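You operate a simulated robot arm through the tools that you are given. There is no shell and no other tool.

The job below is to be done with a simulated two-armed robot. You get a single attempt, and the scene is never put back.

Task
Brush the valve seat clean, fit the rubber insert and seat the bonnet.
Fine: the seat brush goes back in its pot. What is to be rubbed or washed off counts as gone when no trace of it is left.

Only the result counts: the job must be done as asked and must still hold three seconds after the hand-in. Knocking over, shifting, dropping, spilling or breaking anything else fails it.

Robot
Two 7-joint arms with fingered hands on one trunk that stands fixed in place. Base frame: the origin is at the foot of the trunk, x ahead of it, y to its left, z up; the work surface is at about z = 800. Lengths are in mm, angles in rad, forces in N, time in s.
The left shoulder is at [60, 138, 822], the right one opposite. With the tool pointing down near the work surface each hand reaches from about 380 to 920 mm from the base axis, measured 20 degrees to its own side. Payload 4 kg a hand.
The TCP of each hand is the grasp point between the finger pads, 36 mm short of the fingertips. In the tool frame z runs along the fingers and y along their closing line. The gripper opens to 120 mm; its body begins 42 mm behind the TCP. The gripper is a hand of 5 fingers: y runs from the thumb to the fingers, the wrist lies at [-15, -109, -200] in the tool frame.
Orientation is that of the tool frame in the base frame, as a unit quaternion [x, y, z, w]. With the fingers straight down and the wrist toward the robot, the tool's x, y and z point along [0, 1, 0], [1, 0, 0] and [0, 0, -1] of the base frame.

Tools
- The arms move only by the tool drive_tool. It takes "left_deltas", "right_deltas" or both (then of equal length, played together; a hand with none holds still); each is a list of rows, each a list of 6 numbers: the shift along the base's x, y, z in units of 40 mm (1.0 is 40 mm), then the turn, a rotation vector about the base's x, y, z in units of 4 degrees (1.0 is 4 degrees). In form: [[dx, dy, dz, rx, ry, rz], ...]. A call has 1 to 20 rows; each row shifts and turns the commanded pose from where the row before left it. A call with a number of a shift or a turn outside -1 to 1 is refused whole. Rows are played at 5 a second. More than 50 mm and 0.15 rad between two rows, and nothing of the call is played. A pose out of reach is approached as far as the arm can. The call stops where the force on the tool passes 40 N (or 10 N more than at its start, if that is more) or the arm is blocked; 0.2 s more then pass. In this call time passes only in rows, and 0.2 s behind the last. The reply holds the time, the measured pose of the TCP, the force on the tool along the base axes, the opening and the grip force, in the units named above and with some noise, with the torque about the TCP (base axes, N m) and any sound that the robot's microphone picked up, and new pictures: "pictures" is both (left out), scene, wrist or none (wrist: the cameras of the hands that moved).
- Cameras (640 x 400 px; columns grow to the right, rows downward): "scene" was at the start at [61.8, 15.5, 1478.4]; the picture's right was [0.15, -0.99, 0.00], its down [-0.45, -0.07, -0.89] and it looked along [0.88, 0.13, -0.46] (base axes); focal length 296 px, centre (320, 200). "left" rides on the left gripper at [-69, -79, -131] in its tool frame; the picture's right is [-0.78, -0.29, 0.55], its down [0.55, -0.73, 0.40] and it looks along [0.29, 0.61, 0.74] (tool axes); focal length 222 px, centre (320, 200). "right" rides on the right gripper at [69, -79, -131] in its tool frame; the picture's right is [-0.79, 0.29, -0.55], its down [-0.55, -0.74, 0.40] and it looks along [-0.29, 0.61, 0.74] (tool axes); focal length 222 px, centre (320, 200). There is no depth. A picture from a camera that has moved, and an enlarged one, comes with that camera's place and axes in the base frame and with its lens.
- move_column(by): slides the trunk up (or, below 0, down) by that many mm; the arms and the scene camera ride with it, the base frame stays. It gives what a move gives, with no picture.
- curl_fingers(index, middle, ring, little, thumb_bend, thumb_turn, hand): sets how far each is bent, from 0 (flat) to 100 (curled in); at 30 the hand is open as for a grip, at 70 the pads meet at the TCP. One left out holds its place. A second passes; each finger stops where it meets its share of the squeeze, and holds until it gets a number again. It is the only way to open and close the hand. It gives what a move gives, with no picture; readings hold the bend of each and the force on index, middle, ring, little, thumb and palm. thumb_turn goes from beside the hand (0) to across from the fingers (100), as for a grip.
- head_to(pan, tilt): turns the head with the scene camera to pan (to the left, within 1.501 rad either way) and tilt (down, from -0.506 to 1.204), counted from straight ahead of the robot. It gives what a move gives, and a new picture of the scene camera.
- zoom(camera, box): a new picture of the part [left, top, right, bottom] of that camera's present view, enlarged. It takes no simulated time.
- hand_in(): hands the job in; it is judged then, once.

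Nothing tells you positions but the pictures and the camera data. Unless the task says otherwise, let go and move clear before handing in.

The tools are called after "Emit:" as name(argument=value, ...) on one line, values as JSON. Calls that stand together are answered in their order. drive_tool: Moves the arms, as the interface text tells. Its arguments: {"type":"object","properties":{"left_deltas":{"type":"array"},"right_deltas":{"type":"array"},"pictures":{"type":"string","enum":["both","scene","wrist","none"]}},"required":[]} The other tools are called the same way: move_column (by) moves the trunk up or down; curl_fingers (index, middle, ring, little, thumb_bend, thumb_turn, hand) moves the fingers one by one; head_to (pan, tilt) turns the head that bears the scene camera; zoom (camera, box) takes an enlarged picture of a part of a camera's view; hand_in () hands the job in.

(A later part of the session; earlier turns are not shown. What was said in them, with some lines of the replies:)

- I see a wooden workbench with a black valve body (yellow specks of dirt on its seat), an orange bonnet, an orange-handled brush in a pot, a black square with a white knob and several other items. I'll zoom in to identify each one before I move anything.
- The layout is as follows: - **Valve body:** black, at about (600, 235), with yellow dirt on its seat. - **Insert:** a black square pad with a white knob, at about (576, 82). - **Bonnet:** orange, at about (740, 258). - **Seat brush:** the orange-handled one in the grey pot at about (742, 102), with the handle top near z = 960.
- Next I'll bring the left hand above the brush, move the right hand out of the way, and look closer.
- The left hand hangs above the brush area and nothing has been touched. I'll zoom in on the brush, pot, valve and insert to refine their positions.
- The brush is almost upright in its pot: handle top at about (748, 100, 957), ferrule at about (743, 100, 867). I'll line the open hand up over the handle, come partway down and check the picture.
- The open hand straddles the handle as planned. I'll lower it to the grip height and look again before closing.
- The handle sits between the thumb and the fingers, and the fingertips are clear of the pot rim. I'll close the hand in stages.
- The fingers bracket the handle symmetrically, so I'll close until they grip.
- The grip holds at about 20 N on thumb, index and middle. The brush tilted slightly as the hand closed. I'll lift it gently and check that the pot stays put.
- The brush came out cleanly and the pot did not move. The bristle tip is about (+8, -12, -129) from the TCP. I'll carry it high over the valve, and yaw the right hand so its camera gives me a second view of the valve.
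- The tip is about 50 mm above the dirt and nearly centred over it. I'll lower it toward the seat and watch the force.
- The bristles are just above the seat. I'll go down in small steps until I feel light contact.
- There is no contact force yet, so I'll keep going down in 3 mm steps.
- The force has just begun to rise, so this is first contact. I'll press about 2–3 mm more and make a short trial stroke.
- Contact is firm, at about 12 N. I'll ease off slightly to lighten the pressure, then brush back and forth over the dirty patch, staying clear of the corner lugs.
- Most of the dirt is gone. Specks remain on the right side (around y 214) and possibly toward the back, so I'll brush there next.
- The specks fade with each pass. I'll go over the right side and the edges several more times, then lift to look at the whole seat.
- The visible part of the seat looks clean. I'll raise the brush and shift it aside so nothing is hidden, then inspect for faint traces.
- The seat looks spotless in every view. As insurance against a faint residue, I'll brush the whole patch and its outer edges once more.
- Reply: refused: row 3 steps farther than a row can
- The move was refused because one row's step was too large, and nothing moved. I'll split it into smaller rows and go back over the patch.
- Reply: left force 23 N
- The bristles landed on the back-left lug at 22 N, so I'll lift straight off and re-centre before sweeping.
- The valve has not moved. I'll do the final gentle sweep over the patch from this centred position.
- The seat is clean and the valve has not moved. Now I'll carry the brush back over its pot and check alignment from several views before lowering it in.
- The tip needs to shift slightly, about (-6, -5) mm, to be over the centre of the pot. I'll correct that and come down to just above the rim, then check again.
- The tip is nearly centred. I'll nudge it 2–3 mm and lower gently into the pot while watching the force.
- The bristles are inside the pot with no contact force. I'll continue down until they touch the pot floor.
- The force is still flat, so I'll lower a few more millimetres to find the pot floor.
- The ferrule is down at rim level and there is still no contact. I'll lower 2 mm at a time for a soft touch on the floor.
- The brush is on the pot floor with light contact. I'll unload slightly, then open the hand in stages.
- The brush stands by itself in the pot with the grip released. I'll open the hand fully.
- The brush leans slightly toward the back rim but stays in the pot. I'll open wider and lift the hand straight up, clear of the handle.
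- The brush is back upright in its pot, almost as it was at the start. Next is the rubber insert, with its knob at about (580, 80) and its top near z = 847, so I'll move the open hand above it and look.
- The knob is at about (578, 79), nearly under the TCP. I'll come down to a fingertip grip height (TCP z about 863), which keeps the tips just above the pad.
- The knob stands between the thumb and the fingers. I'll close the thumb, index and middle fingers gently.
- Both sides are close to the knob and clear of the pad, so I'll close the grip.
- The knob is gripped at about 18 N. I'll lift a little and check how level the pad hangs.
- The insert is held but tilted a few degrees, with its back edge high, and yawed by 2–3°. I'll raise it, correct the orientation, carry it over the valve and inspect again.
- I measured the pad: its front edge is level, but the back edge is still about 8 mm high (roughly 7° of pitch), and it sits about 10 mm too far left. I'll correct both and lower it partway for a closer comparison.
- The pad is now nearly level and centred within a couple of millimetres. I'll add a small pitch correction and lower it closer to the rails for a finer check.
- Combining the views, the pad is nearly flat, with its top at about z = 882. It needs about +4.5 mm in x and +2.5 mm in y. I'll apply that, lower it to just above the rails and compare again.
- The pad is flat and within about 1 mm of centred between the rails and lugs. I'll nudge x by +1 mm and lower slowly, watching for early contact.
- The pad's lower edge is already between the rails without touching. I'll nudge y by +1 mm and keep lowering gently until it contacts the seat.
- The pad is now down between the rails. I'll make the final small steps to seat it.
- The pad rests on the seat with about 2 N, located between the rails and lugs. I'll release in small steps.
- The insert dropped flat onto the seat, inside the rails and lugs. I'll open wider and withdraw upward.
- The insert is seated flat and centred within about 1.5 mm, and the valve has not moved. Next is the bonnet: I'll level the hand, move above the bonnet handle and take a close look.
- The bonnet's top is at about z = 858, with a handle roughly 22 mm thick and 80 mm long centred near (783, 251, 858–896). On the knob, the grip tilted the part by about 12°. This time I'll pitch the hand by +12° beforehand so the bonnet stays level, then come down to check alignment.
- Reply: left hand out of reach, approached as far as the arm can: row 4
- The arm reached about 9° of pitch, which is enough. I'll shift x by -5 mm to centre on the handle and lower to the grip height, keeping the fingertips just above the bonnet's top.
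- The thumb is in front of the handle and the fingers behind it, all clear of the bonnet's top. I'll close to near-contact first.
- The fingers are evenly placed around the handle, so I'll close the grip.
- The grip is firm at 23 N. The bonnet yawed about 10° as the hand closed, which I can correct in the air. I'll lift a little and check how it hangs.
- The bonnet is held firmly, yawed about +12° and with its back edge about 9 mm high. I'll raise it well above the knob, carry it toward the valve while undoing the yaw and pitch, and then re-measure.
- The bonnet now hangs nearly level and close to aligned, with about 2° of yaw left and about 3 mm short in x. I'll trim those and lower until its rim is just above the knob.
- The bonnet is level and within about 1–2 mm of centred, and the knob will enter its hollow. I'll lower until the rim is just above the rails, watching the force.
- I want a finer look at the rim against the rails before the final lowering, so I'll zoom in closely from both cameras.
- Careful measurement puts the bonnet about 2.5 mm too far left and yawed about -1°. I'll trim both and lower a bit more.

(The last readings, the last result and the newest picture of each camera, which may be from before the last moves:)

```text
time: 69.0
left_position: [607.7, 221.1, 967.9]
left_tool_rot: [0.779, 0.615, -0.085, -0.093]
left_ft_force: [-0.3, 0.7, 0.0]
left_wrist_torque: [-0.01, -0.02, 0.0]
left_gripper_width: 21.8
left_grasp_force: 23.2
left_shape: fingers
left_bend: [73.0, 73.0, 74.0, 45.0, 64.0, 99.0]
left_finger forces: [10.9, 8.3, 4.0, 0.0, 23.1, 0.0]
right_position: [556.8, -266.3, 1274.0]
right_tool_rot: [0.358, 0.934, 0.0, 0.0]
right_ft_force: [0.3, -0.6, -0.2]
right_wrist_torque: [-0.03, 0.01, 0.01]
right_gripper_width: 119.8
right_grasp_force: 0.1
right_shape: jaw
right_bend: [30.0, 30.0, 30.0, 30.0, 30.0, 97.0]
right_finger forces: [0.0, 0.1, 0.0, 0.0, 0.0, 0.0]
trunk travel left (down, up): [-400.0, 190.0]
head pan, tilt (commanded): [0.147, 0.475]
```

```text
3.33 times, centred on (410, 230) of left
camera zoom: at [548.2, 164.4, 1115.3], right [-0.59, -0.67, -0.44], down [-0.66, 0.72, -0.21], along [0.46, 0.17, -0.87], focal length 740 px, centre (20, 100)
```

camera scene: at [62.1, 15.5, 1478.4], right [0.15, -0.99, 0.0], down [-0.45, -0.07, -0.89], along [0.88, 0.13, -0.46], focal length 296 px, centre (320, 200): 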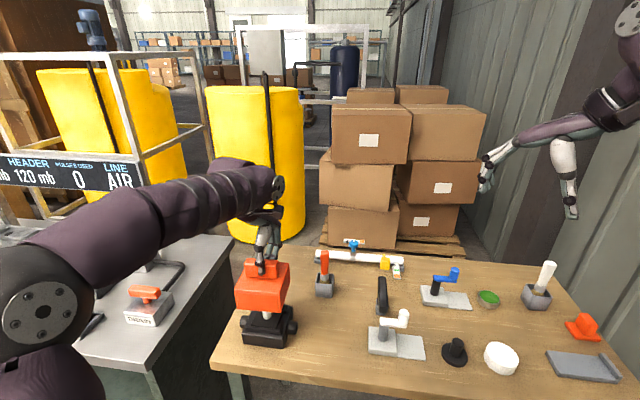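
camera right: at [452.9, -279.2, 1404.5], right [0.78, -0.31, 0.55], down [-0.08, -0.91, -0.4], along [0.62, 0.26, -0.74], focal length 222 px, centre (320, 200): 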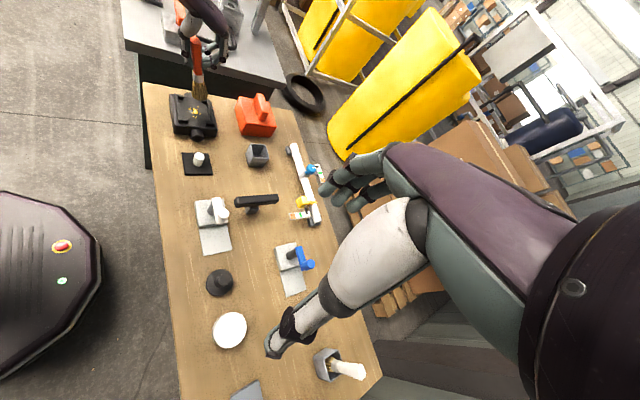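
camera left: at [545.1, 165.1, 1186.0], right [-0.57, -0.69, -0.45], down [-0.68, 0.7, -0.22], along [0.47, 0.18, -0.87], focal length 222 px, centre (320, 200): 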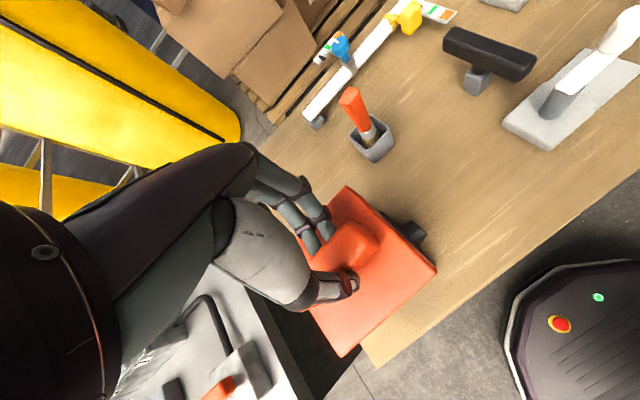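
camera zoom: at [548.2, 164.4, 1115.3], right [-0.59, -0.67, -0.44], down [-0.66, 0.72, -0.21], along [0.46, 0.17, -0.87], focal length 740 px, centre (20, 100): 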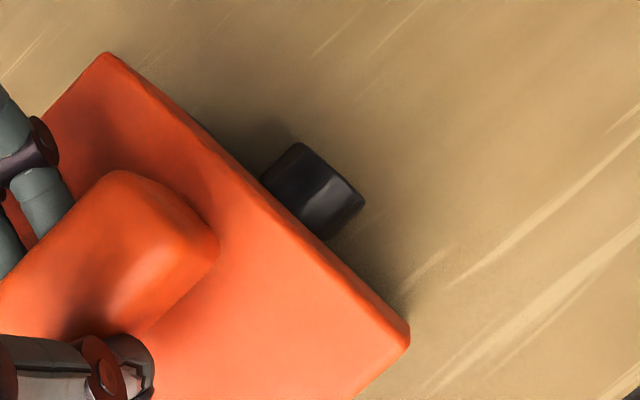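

All views agree the bonnet is now within about 1 mm of centre and square to the valve. I'll keep lowering in small steps, watching the force for any snag on the rails.

Emit:
drive_tool(left_deltas=[[-0.01, -0.01, -0.1, 0, 0, 0], [0, 0, -0.08, 0, 0, 0]], pictures="none")

Emit:
zoom(camera="scene", box=[236, 300, 308, 350])

Emit:
zoom(camera="right", box=[168, 90, 224, 135])

```text
time: 69.6
left_position: [607.6, 220.1, 959.7]
left_tool_rot: [0.779, 0.614, -0.085, -0.094]
left_ft_force: [0.3, -0.5, -1.4]
left_wrist_torque: [-0.01, -0.07, 0.03]
left_gripper_width: 21.9
left_grasp_force: 23.5
left_shape: fingers
left_bend: [73.0, 73.0, 74.0, 45.0, 64.0, 99.0]
left_finger forces: [10.8, 8.3, 4.0, 0.0, 23.1, 0.0]
right_position: [556.9, -266.1, 1273.1]
right_tool_rot: [0.358, 0.934, 0.0, 0.0]
right_ft_force: [-0.2, 0.6, 0.0]
right_wrist_torque: [-0.01, 0.0, 0.0]
right_gripper_width: 119.5
right_grasp_force: 0.2
right_shape: jaw
right_bend: [30.0, 30.0, 30.0, 30.0, 30.0, 97.0]
right_finger forces: [0.0, 0.0, 0.1, 0.0, 0.0, 0.1]
trunk travel left (down, up): [-400.0, 190.0]
head pan, tilt (commanded): [0.147, 0.475]
```

```text
8.00 times, centred on (272, 325) of scene
camera zoom: at [61.9, 15.5, 1478.4], right [0.15, -0.99, 0.0], down [-0.45, -0.07, -0.89], along [0.88, 0.13, -0.46], focal length 2370 px, centre (704, -800)
```

zoom: 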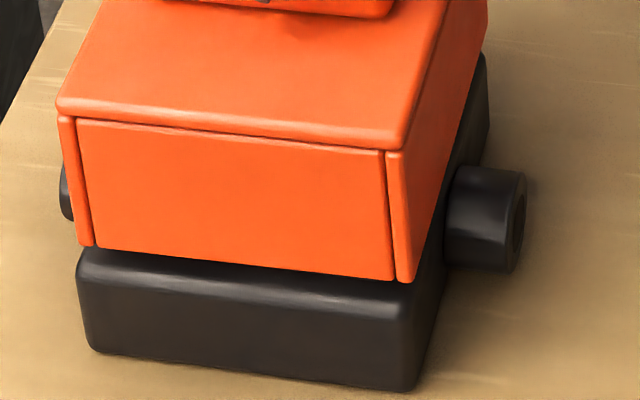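

```text
8.89 times, centred on (196, 112) of right
camera zoom: at [452.9, -278.9, 1404.5], right [0.78, -0.31, 0.55], down [-0.08, -0.91, -0.4], along [0.62, 0.26, -0.74], focal length 1974 px, centre (1422, 978)
```

zoom: 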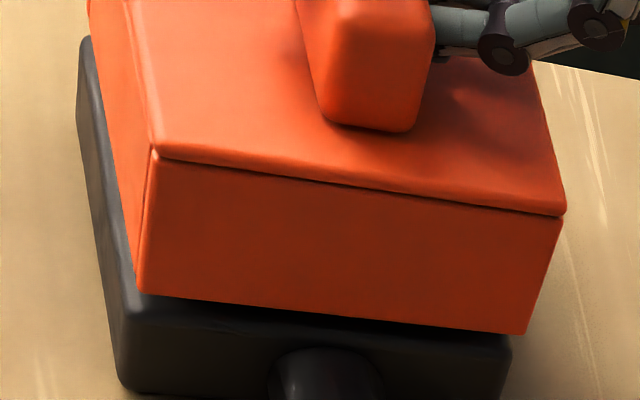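

There is still no contact and the rim has passed the rail tops. I'll continue down in small steps.

Emit:
drive_tool(left_deltas=[[0, 0, -0.06, 0, 0, 0], [0, 0, -0.05, 0, 0, 0]], pictures="none")

Emit:
zoom(camera="scene", box=[236, 300, 308, 350])

Emit:
zoom(camera="right", box=[168, 90, 224, 135])

```text
time: 70.2
left_position: [609.2, 219.6, 956.6]
left_tool_rot: [0.779, 0.614, -0.084, -0.094]
left_ft_force: [0.3, 0.2, -1.1]
left_wrist_torque: [0.04, -0.01, -0.02]
left_gripper_width: 21.8
left_grasp_force: 23.2
left_shape: fingers
left_bend: [73.0, 73.0, 74.0, 45.0, 64.0, 99.0]
left_finger forces: [10.7, 8.3, 4.2, 0.0, 23.2, 0.0]
right_position: [557.5, -266.5, 1273.3]
right_tool_rot: [0.358, 0.934, 0.0, 0.001]
right_ft_force: [-0.2, 1.1, -0.4]
right_wrist_torque: [0.02, -0.02, -0.02]
right_gripper_width: 119.7
right_grasp_force: 0.0
right_shape: jaw
right_bend: [30.0, 30.0, 30.0, 30.0, 30.0, 97.0]
right_finger forces: [0.0, 0.1, 0.0, 0.1, 0.1, 0.0]
trunk travel left (down, up): [-400.0, 190.0]
head pan, tilt (commanded): [0.147, 0.475]
```

```text
8.00 times, centred on (272, 325) of scene
camera zoom: at [61.9, 15.5, 1478.4], right [0.15, -0.99, 0.0], down [-0.45, -0.07, -0.89], along [0.88, 0.13, -0.46], focal length 2370 px, centre (704, -800)
```

zoom: 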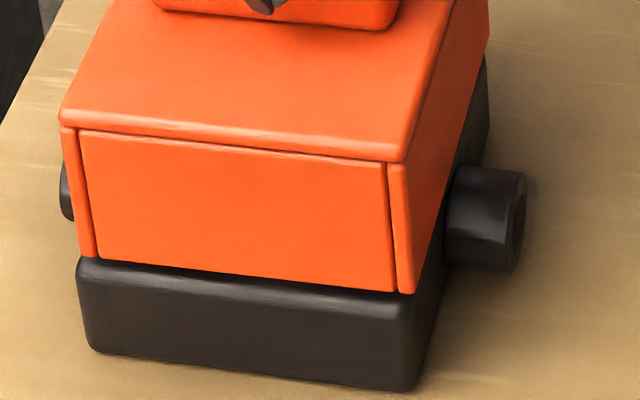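

```text
8.89 times, centred on (196, 112) of right
camera zoom: at [452.8, -278.9, 1404.5], right [0.78, -0.31, 0.55], down [-0.08, -0.91, -0.4], along [0.62, 0.26, -0.74], focal length 1974 px, centre (1422, 978)
```

zoom: 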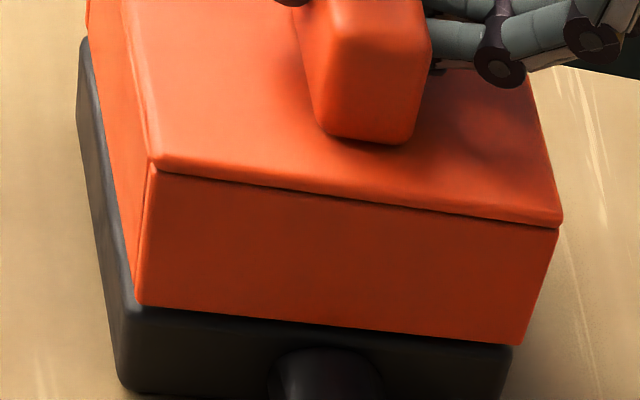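

The rim is almost on the body, so I'll do the final millimetres gently.

Emit:
drive_tool(left_deltas=[[0, 0, -0.05, 0, 0, 0], [0, 0, -0.04, 0, 0, 0]], pictures="none")

Emit:
zoom(camera="scene", box=[236, 300, 308, 350])

Emit:
zoom(camera="right", box=[168, 90, 224, 135])

```text
time: 70.8
left_position: [608.2, 221.1, 953.4]
left_tool_rot: [0.779, 0.615, -0.085, -0.093]
left_ft_force: [0.1, -0.9, -1.9]
left_wrist_torque: [-0.03, -0.03, -0.01]
left_gripper_width: 21.8
left_grasp_force: 23.0
left_shape: fingers
left_bend: [73.0, 73.0, 74.0, 45.0, 64.0, 99.0]
left_finger forces: [11.0, 8.2, 4.1, 0.0, 23.3, 0.1]
right_position: [556.5, -266.7, 1273.2]
right_tool_rot: [0.359, 0.933, 0.0, 0.0]
right_ft_force: [-1.0, -0.5, 0.2]
right_wrist_torque: [0.03, -0.03, 0.0]
right_gripper_width: 119.7
right_grasp_force: 0.1
right_shape: jaw
right_bend: [30.0, 30.0, 30.0, 30.0, 30.0, 97.0]
right_finger forces: [0.0, 0.1, 0.0, 0.1, 0.0, 0.0]
trunk travel left (down, up): [-400.0, 190.0]
head pan, tilt (commanded): [0.147, 0.475]
```

```text
8.00 times, centred on (272, 325) of scene
camera zoom: at [61.9, 15.5, 1478.4], right [0.15, -0.99, 0.0], down [-0.45, -0.07, -0.89], along [0.88, 0.13, -0.46], focal length 2370 px, centre (704, -800)
```

zoom: 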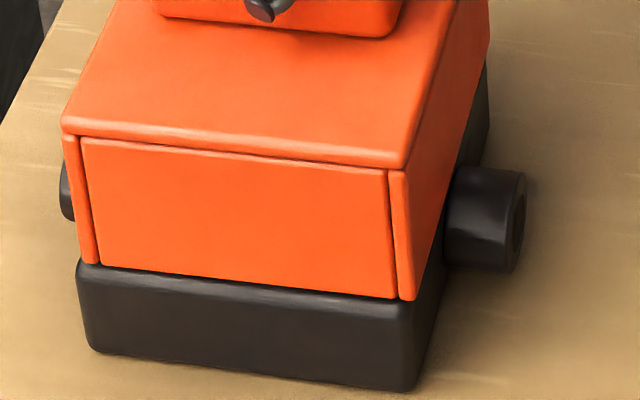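

```text
8.89 times, centred on (196, 112) of right
camera zoom: at [452.8, -278.9, 1404.5], right [0.78, -0.31, 0.55], down [-0.08, -0.91, -0.4], along [0.62, 0.26, -0.74], focal length 1974 px, centre (1422, 978)
```

zoom: 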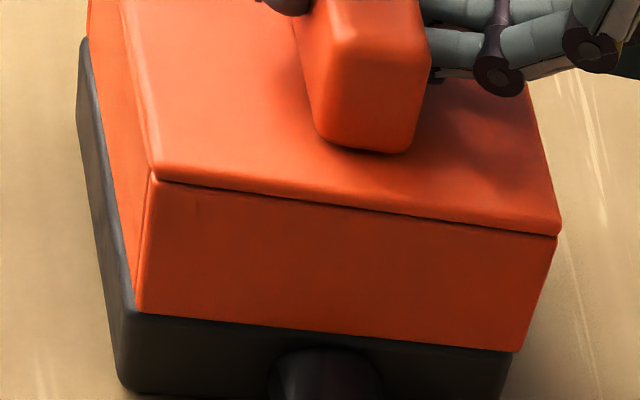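

The bonnet hovers just above its seat. Compared with the body's outline it sits about 1.5 mm too far back and 1 mm too far left, so I'll trim that and then set it down.

Emit:
drive_tool(left_deltas=[[-0.04, -0.025, 0, 0, 0, 0], [0, 0, -0.05, 0, 0, 0], [0, 0, -0.04, 0, 0, 0]], pictures="none")

Emit:
zoom(camera="scene", box=[236, 300, 308, 350])

Emit:
zoom(camera="right", box=[168, 90, 224, 135])

```text
time: 71.6
left_position: [606.4, 219.7, 949.9]
left_tool_rot: [0.779, 0.614, -0.085, -0.093]
left_ft_force: [-1.7, 1.5, 7.2]
left_wrist_torque: [0.06, 0.16, -0.01]
left_gripper_width: 22.1
left_grasp_force: 23.1
left_shape: fingers
left_bend: [73.0, 73.0, 74.0, 45.0, 64.0, 99.0]
left_finger forces: [9.9, 8.4, 4.5, 0.1, 23.7, 0.0]
right_position: [557.5, -266.6, 1274.3]
right_tool_rot: [0.359, 0.933, -0.001, -0.001]
right_ft_force: [0.8, -0.8, 0.1]
right_wrist_torque: [0.01, 0.04, 0.01]
right_gripper_width: 119.4
right_grasp_force: 0.0
right_shape: jaw
right_bend: [30.0, 30.0, 30.0, 30.0, 30.0, 97.0]
right_finger forces: [0.1, 0.0, 0.1, 0.0, 0.0, 0.0]
trunk travel left (down, up): [-400.0, 190.0]
head pan, tilt (commanded): [0.147, 0.475]
```

```text
8.00 times, centred on (272, 325) of scene
camera zoom: at [61.2, 15.4, 1478.6], right [0.15, -0.99, 0.0], down [-0.45, -0.07, -0.89], along [0.88, 0.13, -0.46], focal length 2370 px, centre (704, -800)
```

zoom: 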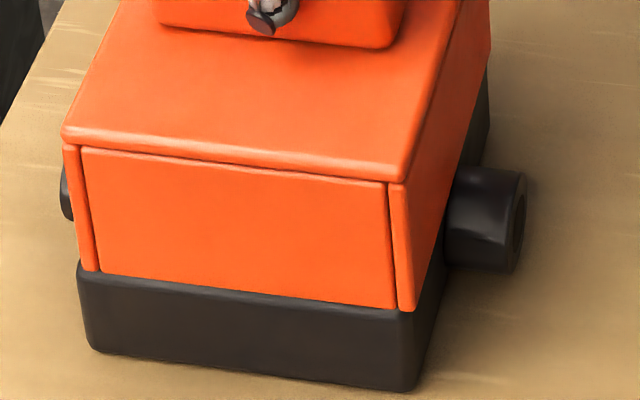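

```text
8.89 times, centred on (196, 112) of right
camera zoom: at [452.1, -279.0, 1404.9], right [0.78, -0.31, 0.55], down [-0.08, -0.91, -0.4], along [0.62, 0.26, -0.74], focal length 1974 px, centre (1422, 978)
```

zoom: 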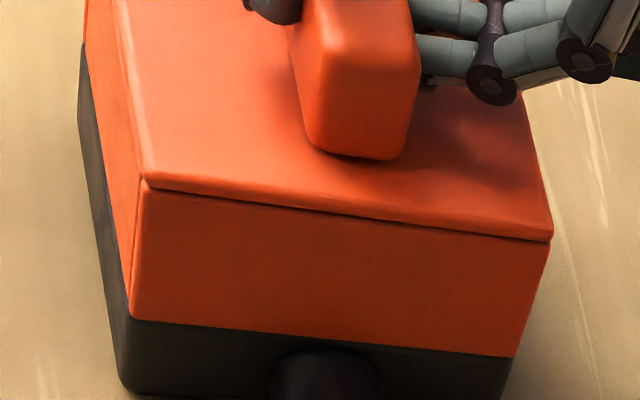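

The bonnet is resting on the body, with contact at about 8 N and its rim flush all round. I'll ease the load and release slightly.

Emit:
drive_tool(left_deltas=[[0, 0, 0.035, 0, 0, 0]], pictures="none")

Emit:
curl_fingers(hand="left", index=66, middle=66, ring=66, little=45, thumb_bend=57)

Emit:
zoom(camera="scene", box=[230, 270, 310, 350])

Emit:
zoom(camera="right", box=[160, 65, 230, 135])

Emit:
zoom(camera="left", box=[260, 170, 480, 310])

```text
time: 72.0
left_position: [607.7, 219.5, 948.6]
left_tool_rot: [0.779, 0.614, -0.084, -0.093]
left_ft_force: [1.3, 0.8, 3.8]
left_wrist_torque: [0.06, 0.04, -0.03]
left_gripper_width: 22.1
left_grasp_force: 23.5
left_shape: fingers
left_bend: [73.0, 73.0, 74.0, 45.0, 64.0, 99.0]
left_finger forces: [10.5, 9.1, 5.1, 0.1, 23.2, 0.0]
right_position: [556.6, -266.9, 1273.4]
right_tool_rot: [0.358, 0.934, 0.001, 0.0]
right_ft_force: [-0.3, -0.8, -0.9]
right_wrist_torque: [0.0, -0.06, 0.01]
right_gripper_width: 119.8
right_grasp_force: 0.1
right_shape: jaw
right_bend: [30.0, 30.0, 30.0, 30.0, 30.0, 97.0]
right_finger forces: [0.0, 0.0, 0.0, 0.0, 0.1, 0.1]
trunk travel left (down, up): [-400.0, 190.0]
head pan, tilt (commanded): [0.147, 0.475]
```

```text
time: 73.0
left_position: [606.1, 218.5, 949.2]
left_tool_rot: [0.779, 0.614, -0.085, -0.093]
left_ft_force: [0.2, -0.3, 0.7]
left_wrist_torque: [0.0, -0.02, -0.02]
left_gripper_width: 28.8
left_grasp_force: 0.7
left_shape: fingers
left_bend: [66.0, 66.0, 66.0, 45.0, 56.0, 100.0]
left_finger forces: [0.6, 0.0, 0.0, 0.0, 1.2, 0.0]
right_position: [556.6, -267.5, 1274.0]
right_tool_rot: [0.358, 0.934, 0.0, 0.0]
right_ft_force: [-1.3, 0.3, 0.2]
right_wrist_torque: [-0.01, 0.01, 0.01]
right_gripper_width: 119.7
right_grasp_force: 0.0
right_shape: jaw
right_bend: [30.0, 30.0, 30.0, 30.0, 30.0, 97.0]
right_finger forces: [0.0, 0.0, 0.0, 0.0, 0.0, 0.0]
trunk travel left (down, up): [-400.0, 190.0]
head pan, tilt (commanded): [0.147, 0.475]
```

```text
5.00 times, centred on (270, 310) of scene
camera zoom: at [61.8, 15.5, 1478.4], right [0.15, -0.99, 0.0], down [-0.45, -0.07, -0.89], along [0.88, 0.13, -0.46], focal length 1482 px, centre (570, -350)
```

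zoom: 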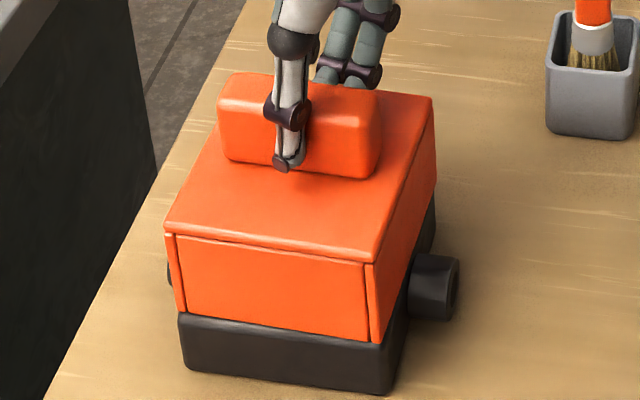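

```text
5.71 times, centred on (195, 100) of right
camera zoom: at [452.7, -278.9, 1404.5], right [0.78, -0.31, 0.55], down [-0.08, -0.91, -0.4], along [0.62, 0.26, -0.74], focal length 1269 px, centre (1034, 771)
```

zoom: 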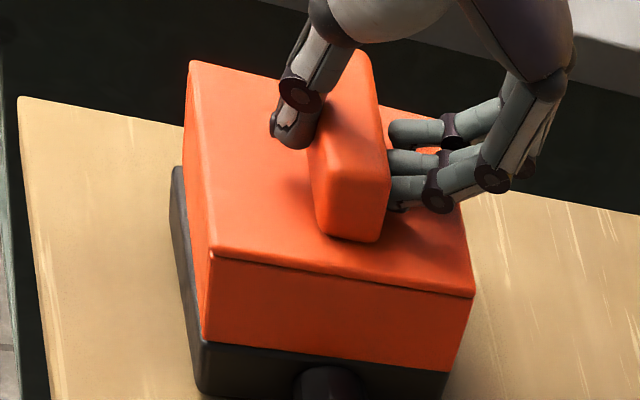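

```text
2.86 times, centred on (370, 240) of left
camera zoom: at [547.2, 162.5, 1097.9], right [-0.59, -0.67, -0.44], down [-0.66, 0.72, -0.21], along [0.46, 0.17, -0.87], focal length 635 px, centre (177, 86)
```

zoom: 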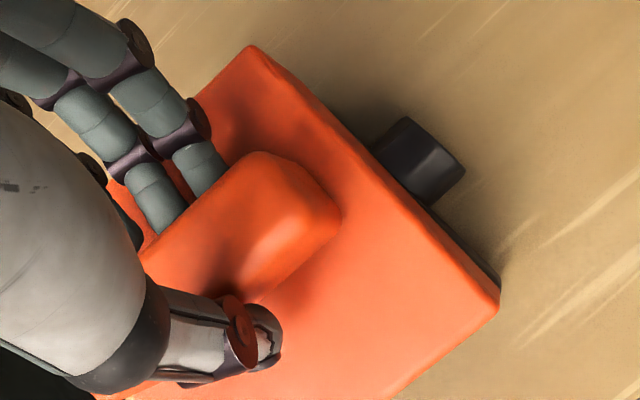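

The grip is nearly free, with a residual of about 1 N. I'll open a little more and lift straight up, watching the bonnet.

Emit:
curl_fingers(hand="left", index=61, middle=61, ring=61, little=45, thumb_bend=48)

Emit:
drive_tool(left_deltas=[[0, 0, 0.2, 0, 0, 0], [0, 0, 0.3, 0, 0, 0]], pictures="none")

Emit:
zoom(camera="scene", box=[230, 270, 310, 350])

Emit:
zoom(camera="right", box=[160, 65, 230, 135])

```text
time: 74.0
left_position: [606.5, 218.6, 950.1]
left_tool_rot: [0.779, 0.614, -0.085, -0.094]
left_ft_force: [0.8, 0.2, -0.1]
left_wrist_torque: [0.05, -0.01, -0.02]
left_gripper_width: 45.7
left_grasp_force: 0.1
left_shape: fingers
left_bend: [61.0, 61.0, 61.0, 45.0, 48.0, 100.0]
left_finger forces: [0.0, 0.0, 0.0, 0.0, 0.0, 0.1]
right_position: [557.0, -266.2, 1274.4]
right_tool_rot: [0.358, 0.934, 0.0, 0.0]
right_ft_force: [0.9, 0.4, -0.6]
right_wrist_torque: [-0.03, 0.0, 0.02]
right_gripper_width: 119.6
right_grasp_force: 0.1
right_shape: jaw
right_bend: [30.0, 30.0, 30.0, 30.0, 30.0, 97.0]
right_finger forces: [0.0, 0.0, 0.0, 0.1, 0.1, 0.0]
trunk travel left (down, up): [-400.0, 190.0]
head pan, tilt (commanded): [0.147, 0.475]
```

```text
time: 74.6
left_position: [606.9, 220.6, 970.7]
left_tool_rot: [0.779, 0.614, -0.085, -0.095]
left_ft_force: [-0.1, 0.4, 0.4]
left_wrist_torque: [-0.01, 0.0, 0.0]
left_gripper_width: 45.5
left_grasp_force: 0.0
left_shape: fingers
left_bend: [61.0, 61.0, 61.0, 45.0, 48.0, 100.0]
left_finger forces: [0.0, 0.0, 0.0, 0.1, 0.1, 0.0]
right_position: [556.9, -266.7, 1273.4]
right_tool_rot: [0.358, 0.934, 0.001, -0.001]
right_ft_force: [0.4, 0.4, 0.8]
right_wrist_torque: [-0.03, 0.0, -0.01]
right_gripper_width: 119.8
right_grasp_force: 0.0
right_shape: jaw
right_bend: [30.0, 30.0, 30.0, 30.0, 30.0, 97.0]
right_finger forces: [0.0, 0.0, 0.0, 0.0, 0.0, 0.1]
trunk travel left (down, up): [-400.0, 190.0]
head pan, tilt (commanded): [0.147, 0.475]
```

```text
5.00 times, centred on (270, 310) of scene
camera zoom: at [61.7, 15.5, 1478.4], right [0.15, -0.99, 0.0], down [-0.45, -0.07, -0.89], along [0.88, 0.13, -0.46], focal length 1482 px, centre (570, -350)
```

zoom: 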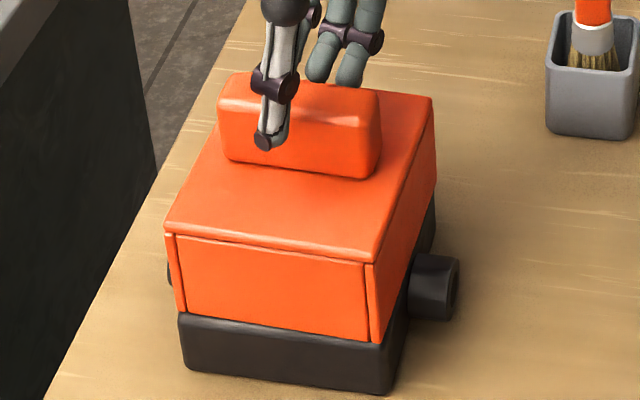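

```text
5.71 times, centred on (195, 100) of right
camera zoom: at [452.6, -279.0, 1404.6], right [0.78, -0.31, 0.55], down [-0.08, -0.91, -0.4], along [0.62, 0.26, -0.74], focal length 1269 px, centre (1034, 771)
```

zoom: 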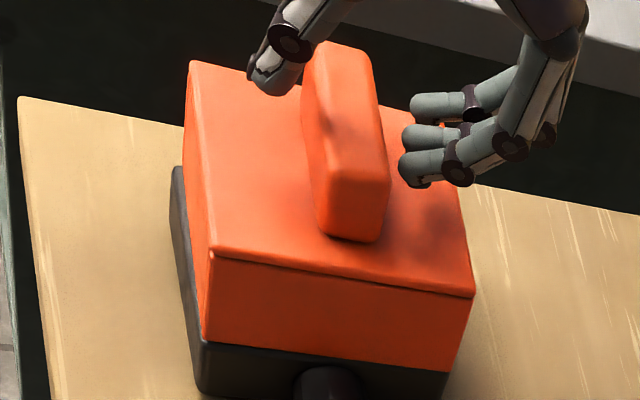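

The hand is free and the bonnet stayed put. I'll raise the hand well clear and inspect the seated bonnet and the rest of the bench.

Emit:
drive_tool(left_deltas=[[0, 0, 0.9, 0, 0, 0], [0, 0, 0.9, 0, 0, 0], [0, 0, 0.9, 0, 0, 0], [0, 0, 0.9, 0, 0, 0], [0, 0.6, 0.7, 0, 0, 0], [0, 0.8, 0.5, 0, 0, 0], [0, 0.8, 0, 0, 0, 0]], pictures="both")

Emit:
zoom(camera="scene", box=[230, 280, 310, 350])

Emit:
zoom(camera="right", box=[160, 65, 230, 145])

Emit:
zoom(camera="scene", box=[220, 230, 420, 380])

Emit:
zoom(camera="scene", box=[400, 240, 630, 390])

```text
time: 76.2
left_position: [605.2, 311.0, 1162.0]
left_tool_rot: [0.779, 0.614, -0.085, -0.093]
left_ft_force: [1.0, -0.2, -0.1]
left_wrist_torque: [-0.02, 0.01, 0.01]
left_gripper_width: 45.6
left_grasp_force: 0.1
left_shape: fingers
left_bend: [61.0, 61.0, 61.0, 45.0, 48.0, 100.0]
left_finger forces: [0.0, 0.0, 0.0, 0.0, 0.0, 0.1]
right_position: [557.2, -265.7, 1273.7]
right_tool_rot: [0.358, 0.934, 0.0, 0.0]
right_ft_force: [-0.6, 0.2, 0.1]
right_wrist_torque: [-0.03, 0.02, -0.02]
right_gripper_width: 120.0
right_grasp_force: 0.0
right_shape: jaw
right_bend: [30.0, 30.0, 30.0, 30.0, 30.0, 97.0]
right_finger forces: [0.1, 0.0, 0.0, 0.1, 0.1, 0.0]
trunk travel left (down, up): [-400.0, 190.0]
head pan, tilt (commanded): [0.147, 0.475]
camera scene: at [61.9, 16.0, 1478.4], right [0.15, -0.99, 0.0], down [-0.45, -0.07, -0.89], along [0.88, 0.13, -0.46], focal length 296 px, centre (320, 200)
camera left: at [546.2, 253.4, 1309.8], right [-0.59, -0.67, -0.44], down [-0.66, 0.72, -0.21], along [0.46, 0.17, -0.87], focal length 222 px, centre (320, 200)
```

scene: 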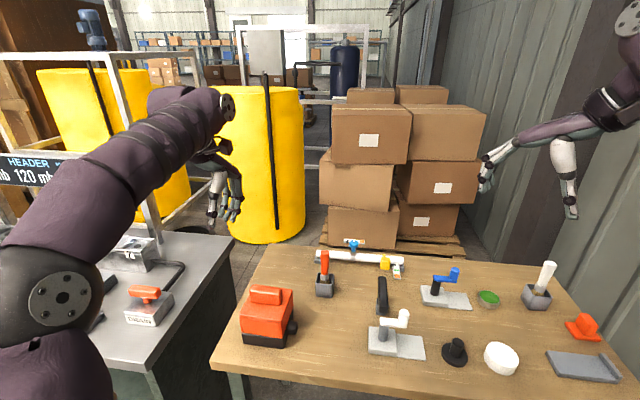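
left: 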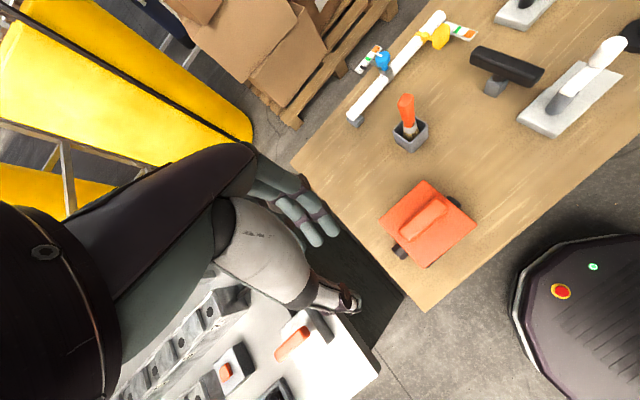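

```text
5.71 times, centred on (270, 315) of scene
camera zoom: at [61.9, 16.0, 1478.4], right [0.15, -0.99, 0.0], down [-0.45, -0.07, -0.89], along [0.88, 0.13, -0.46], focal length 1693 px, centre (606, -457)
```

zoom: 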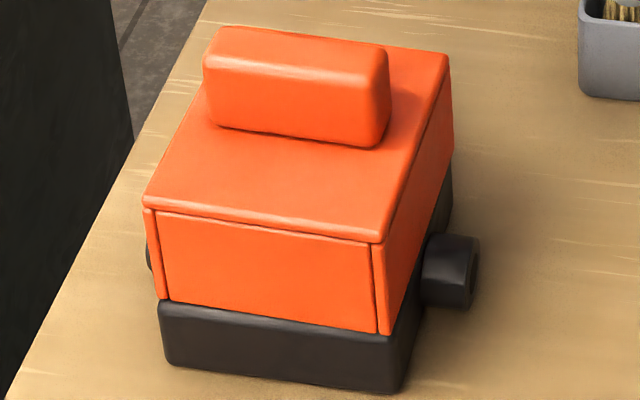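

```text
5.00 times, centred on (195, 105) of right
camera zoom: at [452.8, -278.4, 1404.6], right [0.78, -0.31, 0.55], down [-0.08, -0.91, -0.4], along [0.62, 0.26, -0.74], focal length 1111 px, centre (945, 675)
```

zoom: 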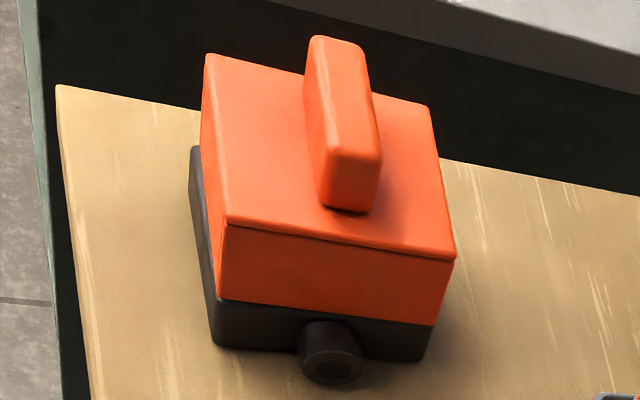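

```text
2.67 times, centred on (320, 305) of scene
camera zoom: at [61.9, 16.0, 1478.4], right [0.15, -0.99, 0.0], down [-0.45, -0.07, -0.89], along [0.88, 0.13, -0.46], focal length 790 px, centre (320, -80)
```

zoom: 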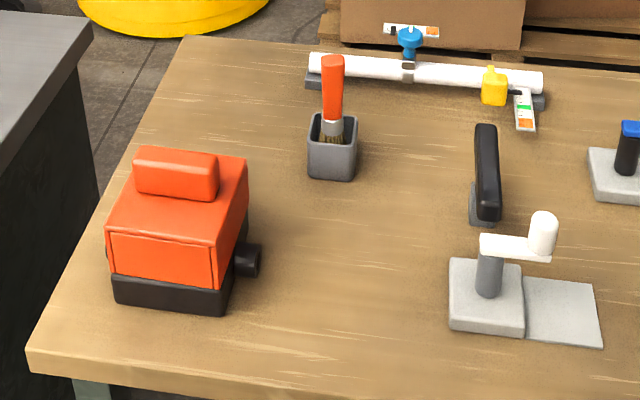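

```text
2.67 times, centred on (515, 315) of scene
camera zoom: at [61.9, 16.0, 1478.4], right [0.15, -0.99, 0.0], down [-0.45, -0.07, -0.89], along [0.88, 0.13, -0.46], focal length 790 px, centre (-200, -107)
```

zoom: 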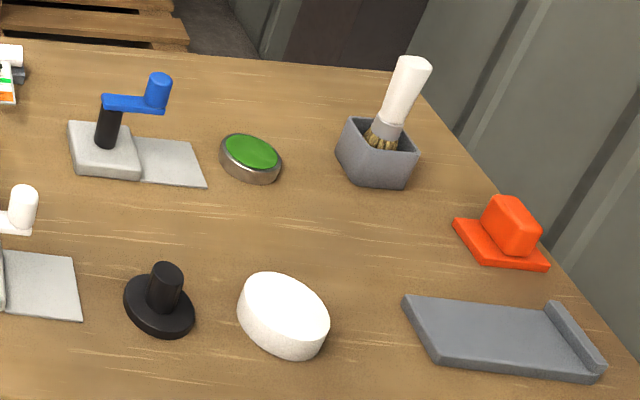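

The bonnet sits flush on the valve body, the brush is in its pot, and nothing else on the bench has moved. I'll take closer looks to confirm the bonnet is fully down on all sides before handing in.

Emit:
zoom(camera="left", box=[360, 160, 500, 280])

Emit:
zoom(camera="right", box=[175, 100, 225, 145])

Emit:
zoom(camera="scene", box=[236, 310, 306, 350])

Emit:
zoom(camera="left", box=[370, 80, 450, 160])

```text
3.33 times, centred on (430, 220) of left
camera zoom: at [546.2, 253.4, 1309.8], right [-0.59, -0.67, -0.44], down [-0.66, 0.72, -0.21], along [0.46, 0.17, -0.87], focal length 740 px, centre (-47, 133)
```

zoom: 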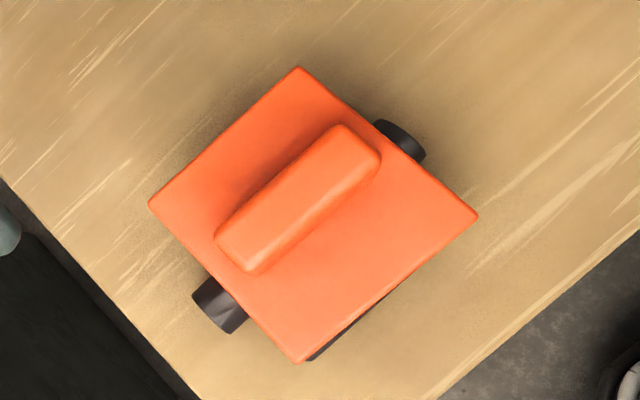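

```text
8.89 times, centred on (200, 122) of right
camera zoom: at [452.8, -278.4, 1404.6], right [0.78, -0.31, 0.55], down [-0.08, -0.91, -0.4], along [0.62, 0.26, -0.74], focal length 1974 px, centre (1387, 889)
```

zoom: 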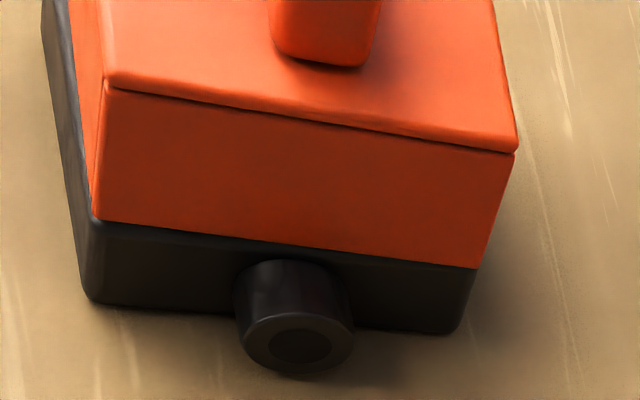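

```text
9.14 times, centred on (271, 330) of scene
camera zoom: at [61.9, 16.0, 1478.4], right [0.15, -0.99, 0.0], down [-0.45, -0.07, -0.89], along [0.88, 0.13, -0.46], focal length 2709 px, centre (768, -989)
```

zoom: 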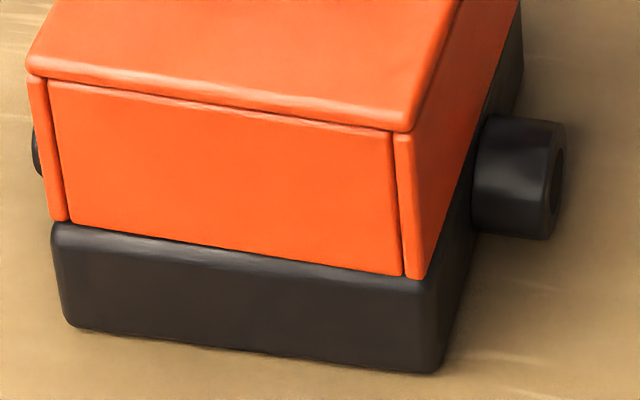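

```text
5.00 times, centred on (410, 120) of left
camera zoom: at [546.2, 253.4, 1309.8], right [-0.59, -0.67, -0.44], down [-0.66, 0.72, -0.21], along [0.46, 0.17, -0.87], focal length 1111 px, centre (-130, 600)
```

zoom: 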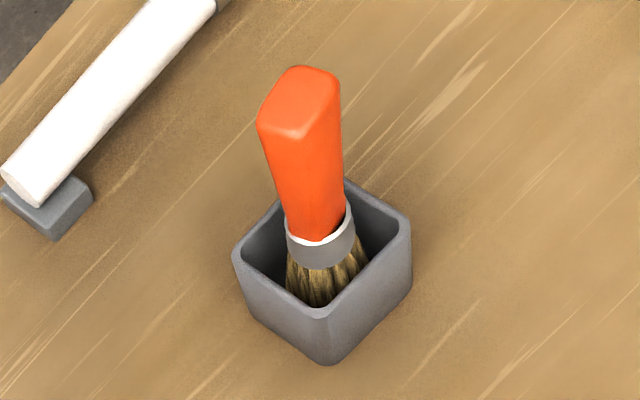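

The job is done:
- **Seat:** brushed clean, with no trace of dirt visible before the insert went in.
- **Insert:** lies flat between the rails and lugs.
- **Bonnet:** rests flush on the body, centred to about 1–2 mm and yawed by about 2°.
- **Brush:** back in its pot.
- **Hands and bench:** both hands are clear and nothing else has moved.

I'm handing in now.

Emit:
hand_in()

```text
The job is handed in.
```

I brushed the valve seat clean, fitted the rubber insert and seated the bonnet, then handed the job in. I haven't seen the judge's result.

- **Seat:** I brushed it until no camera showed any trace of dirt, then went over the whole patch once more.
- **Insert:** it lies flat on the seat between the rails and lugs, about 1–2 mm off centre at most.
- **Bonnet:** its rim is flush with the valve body on the sides I could see. It is centred to about 1–2 mm and turned about 2° from square. I left that, because gripping it again would probably have turned it further.
- **Brush:** it stands in its pot much as it did at the start.

During the second brushing the bristles landed on one of the valve's corner lugs with about 22 N. While I was letting go of the insert, the fingers pressed on the valve, probably against a rail, with about 11 N. The valve had not moved when I checked after each, and nothing else on the bench was disturbed. Both hands were clear at the hand-in.
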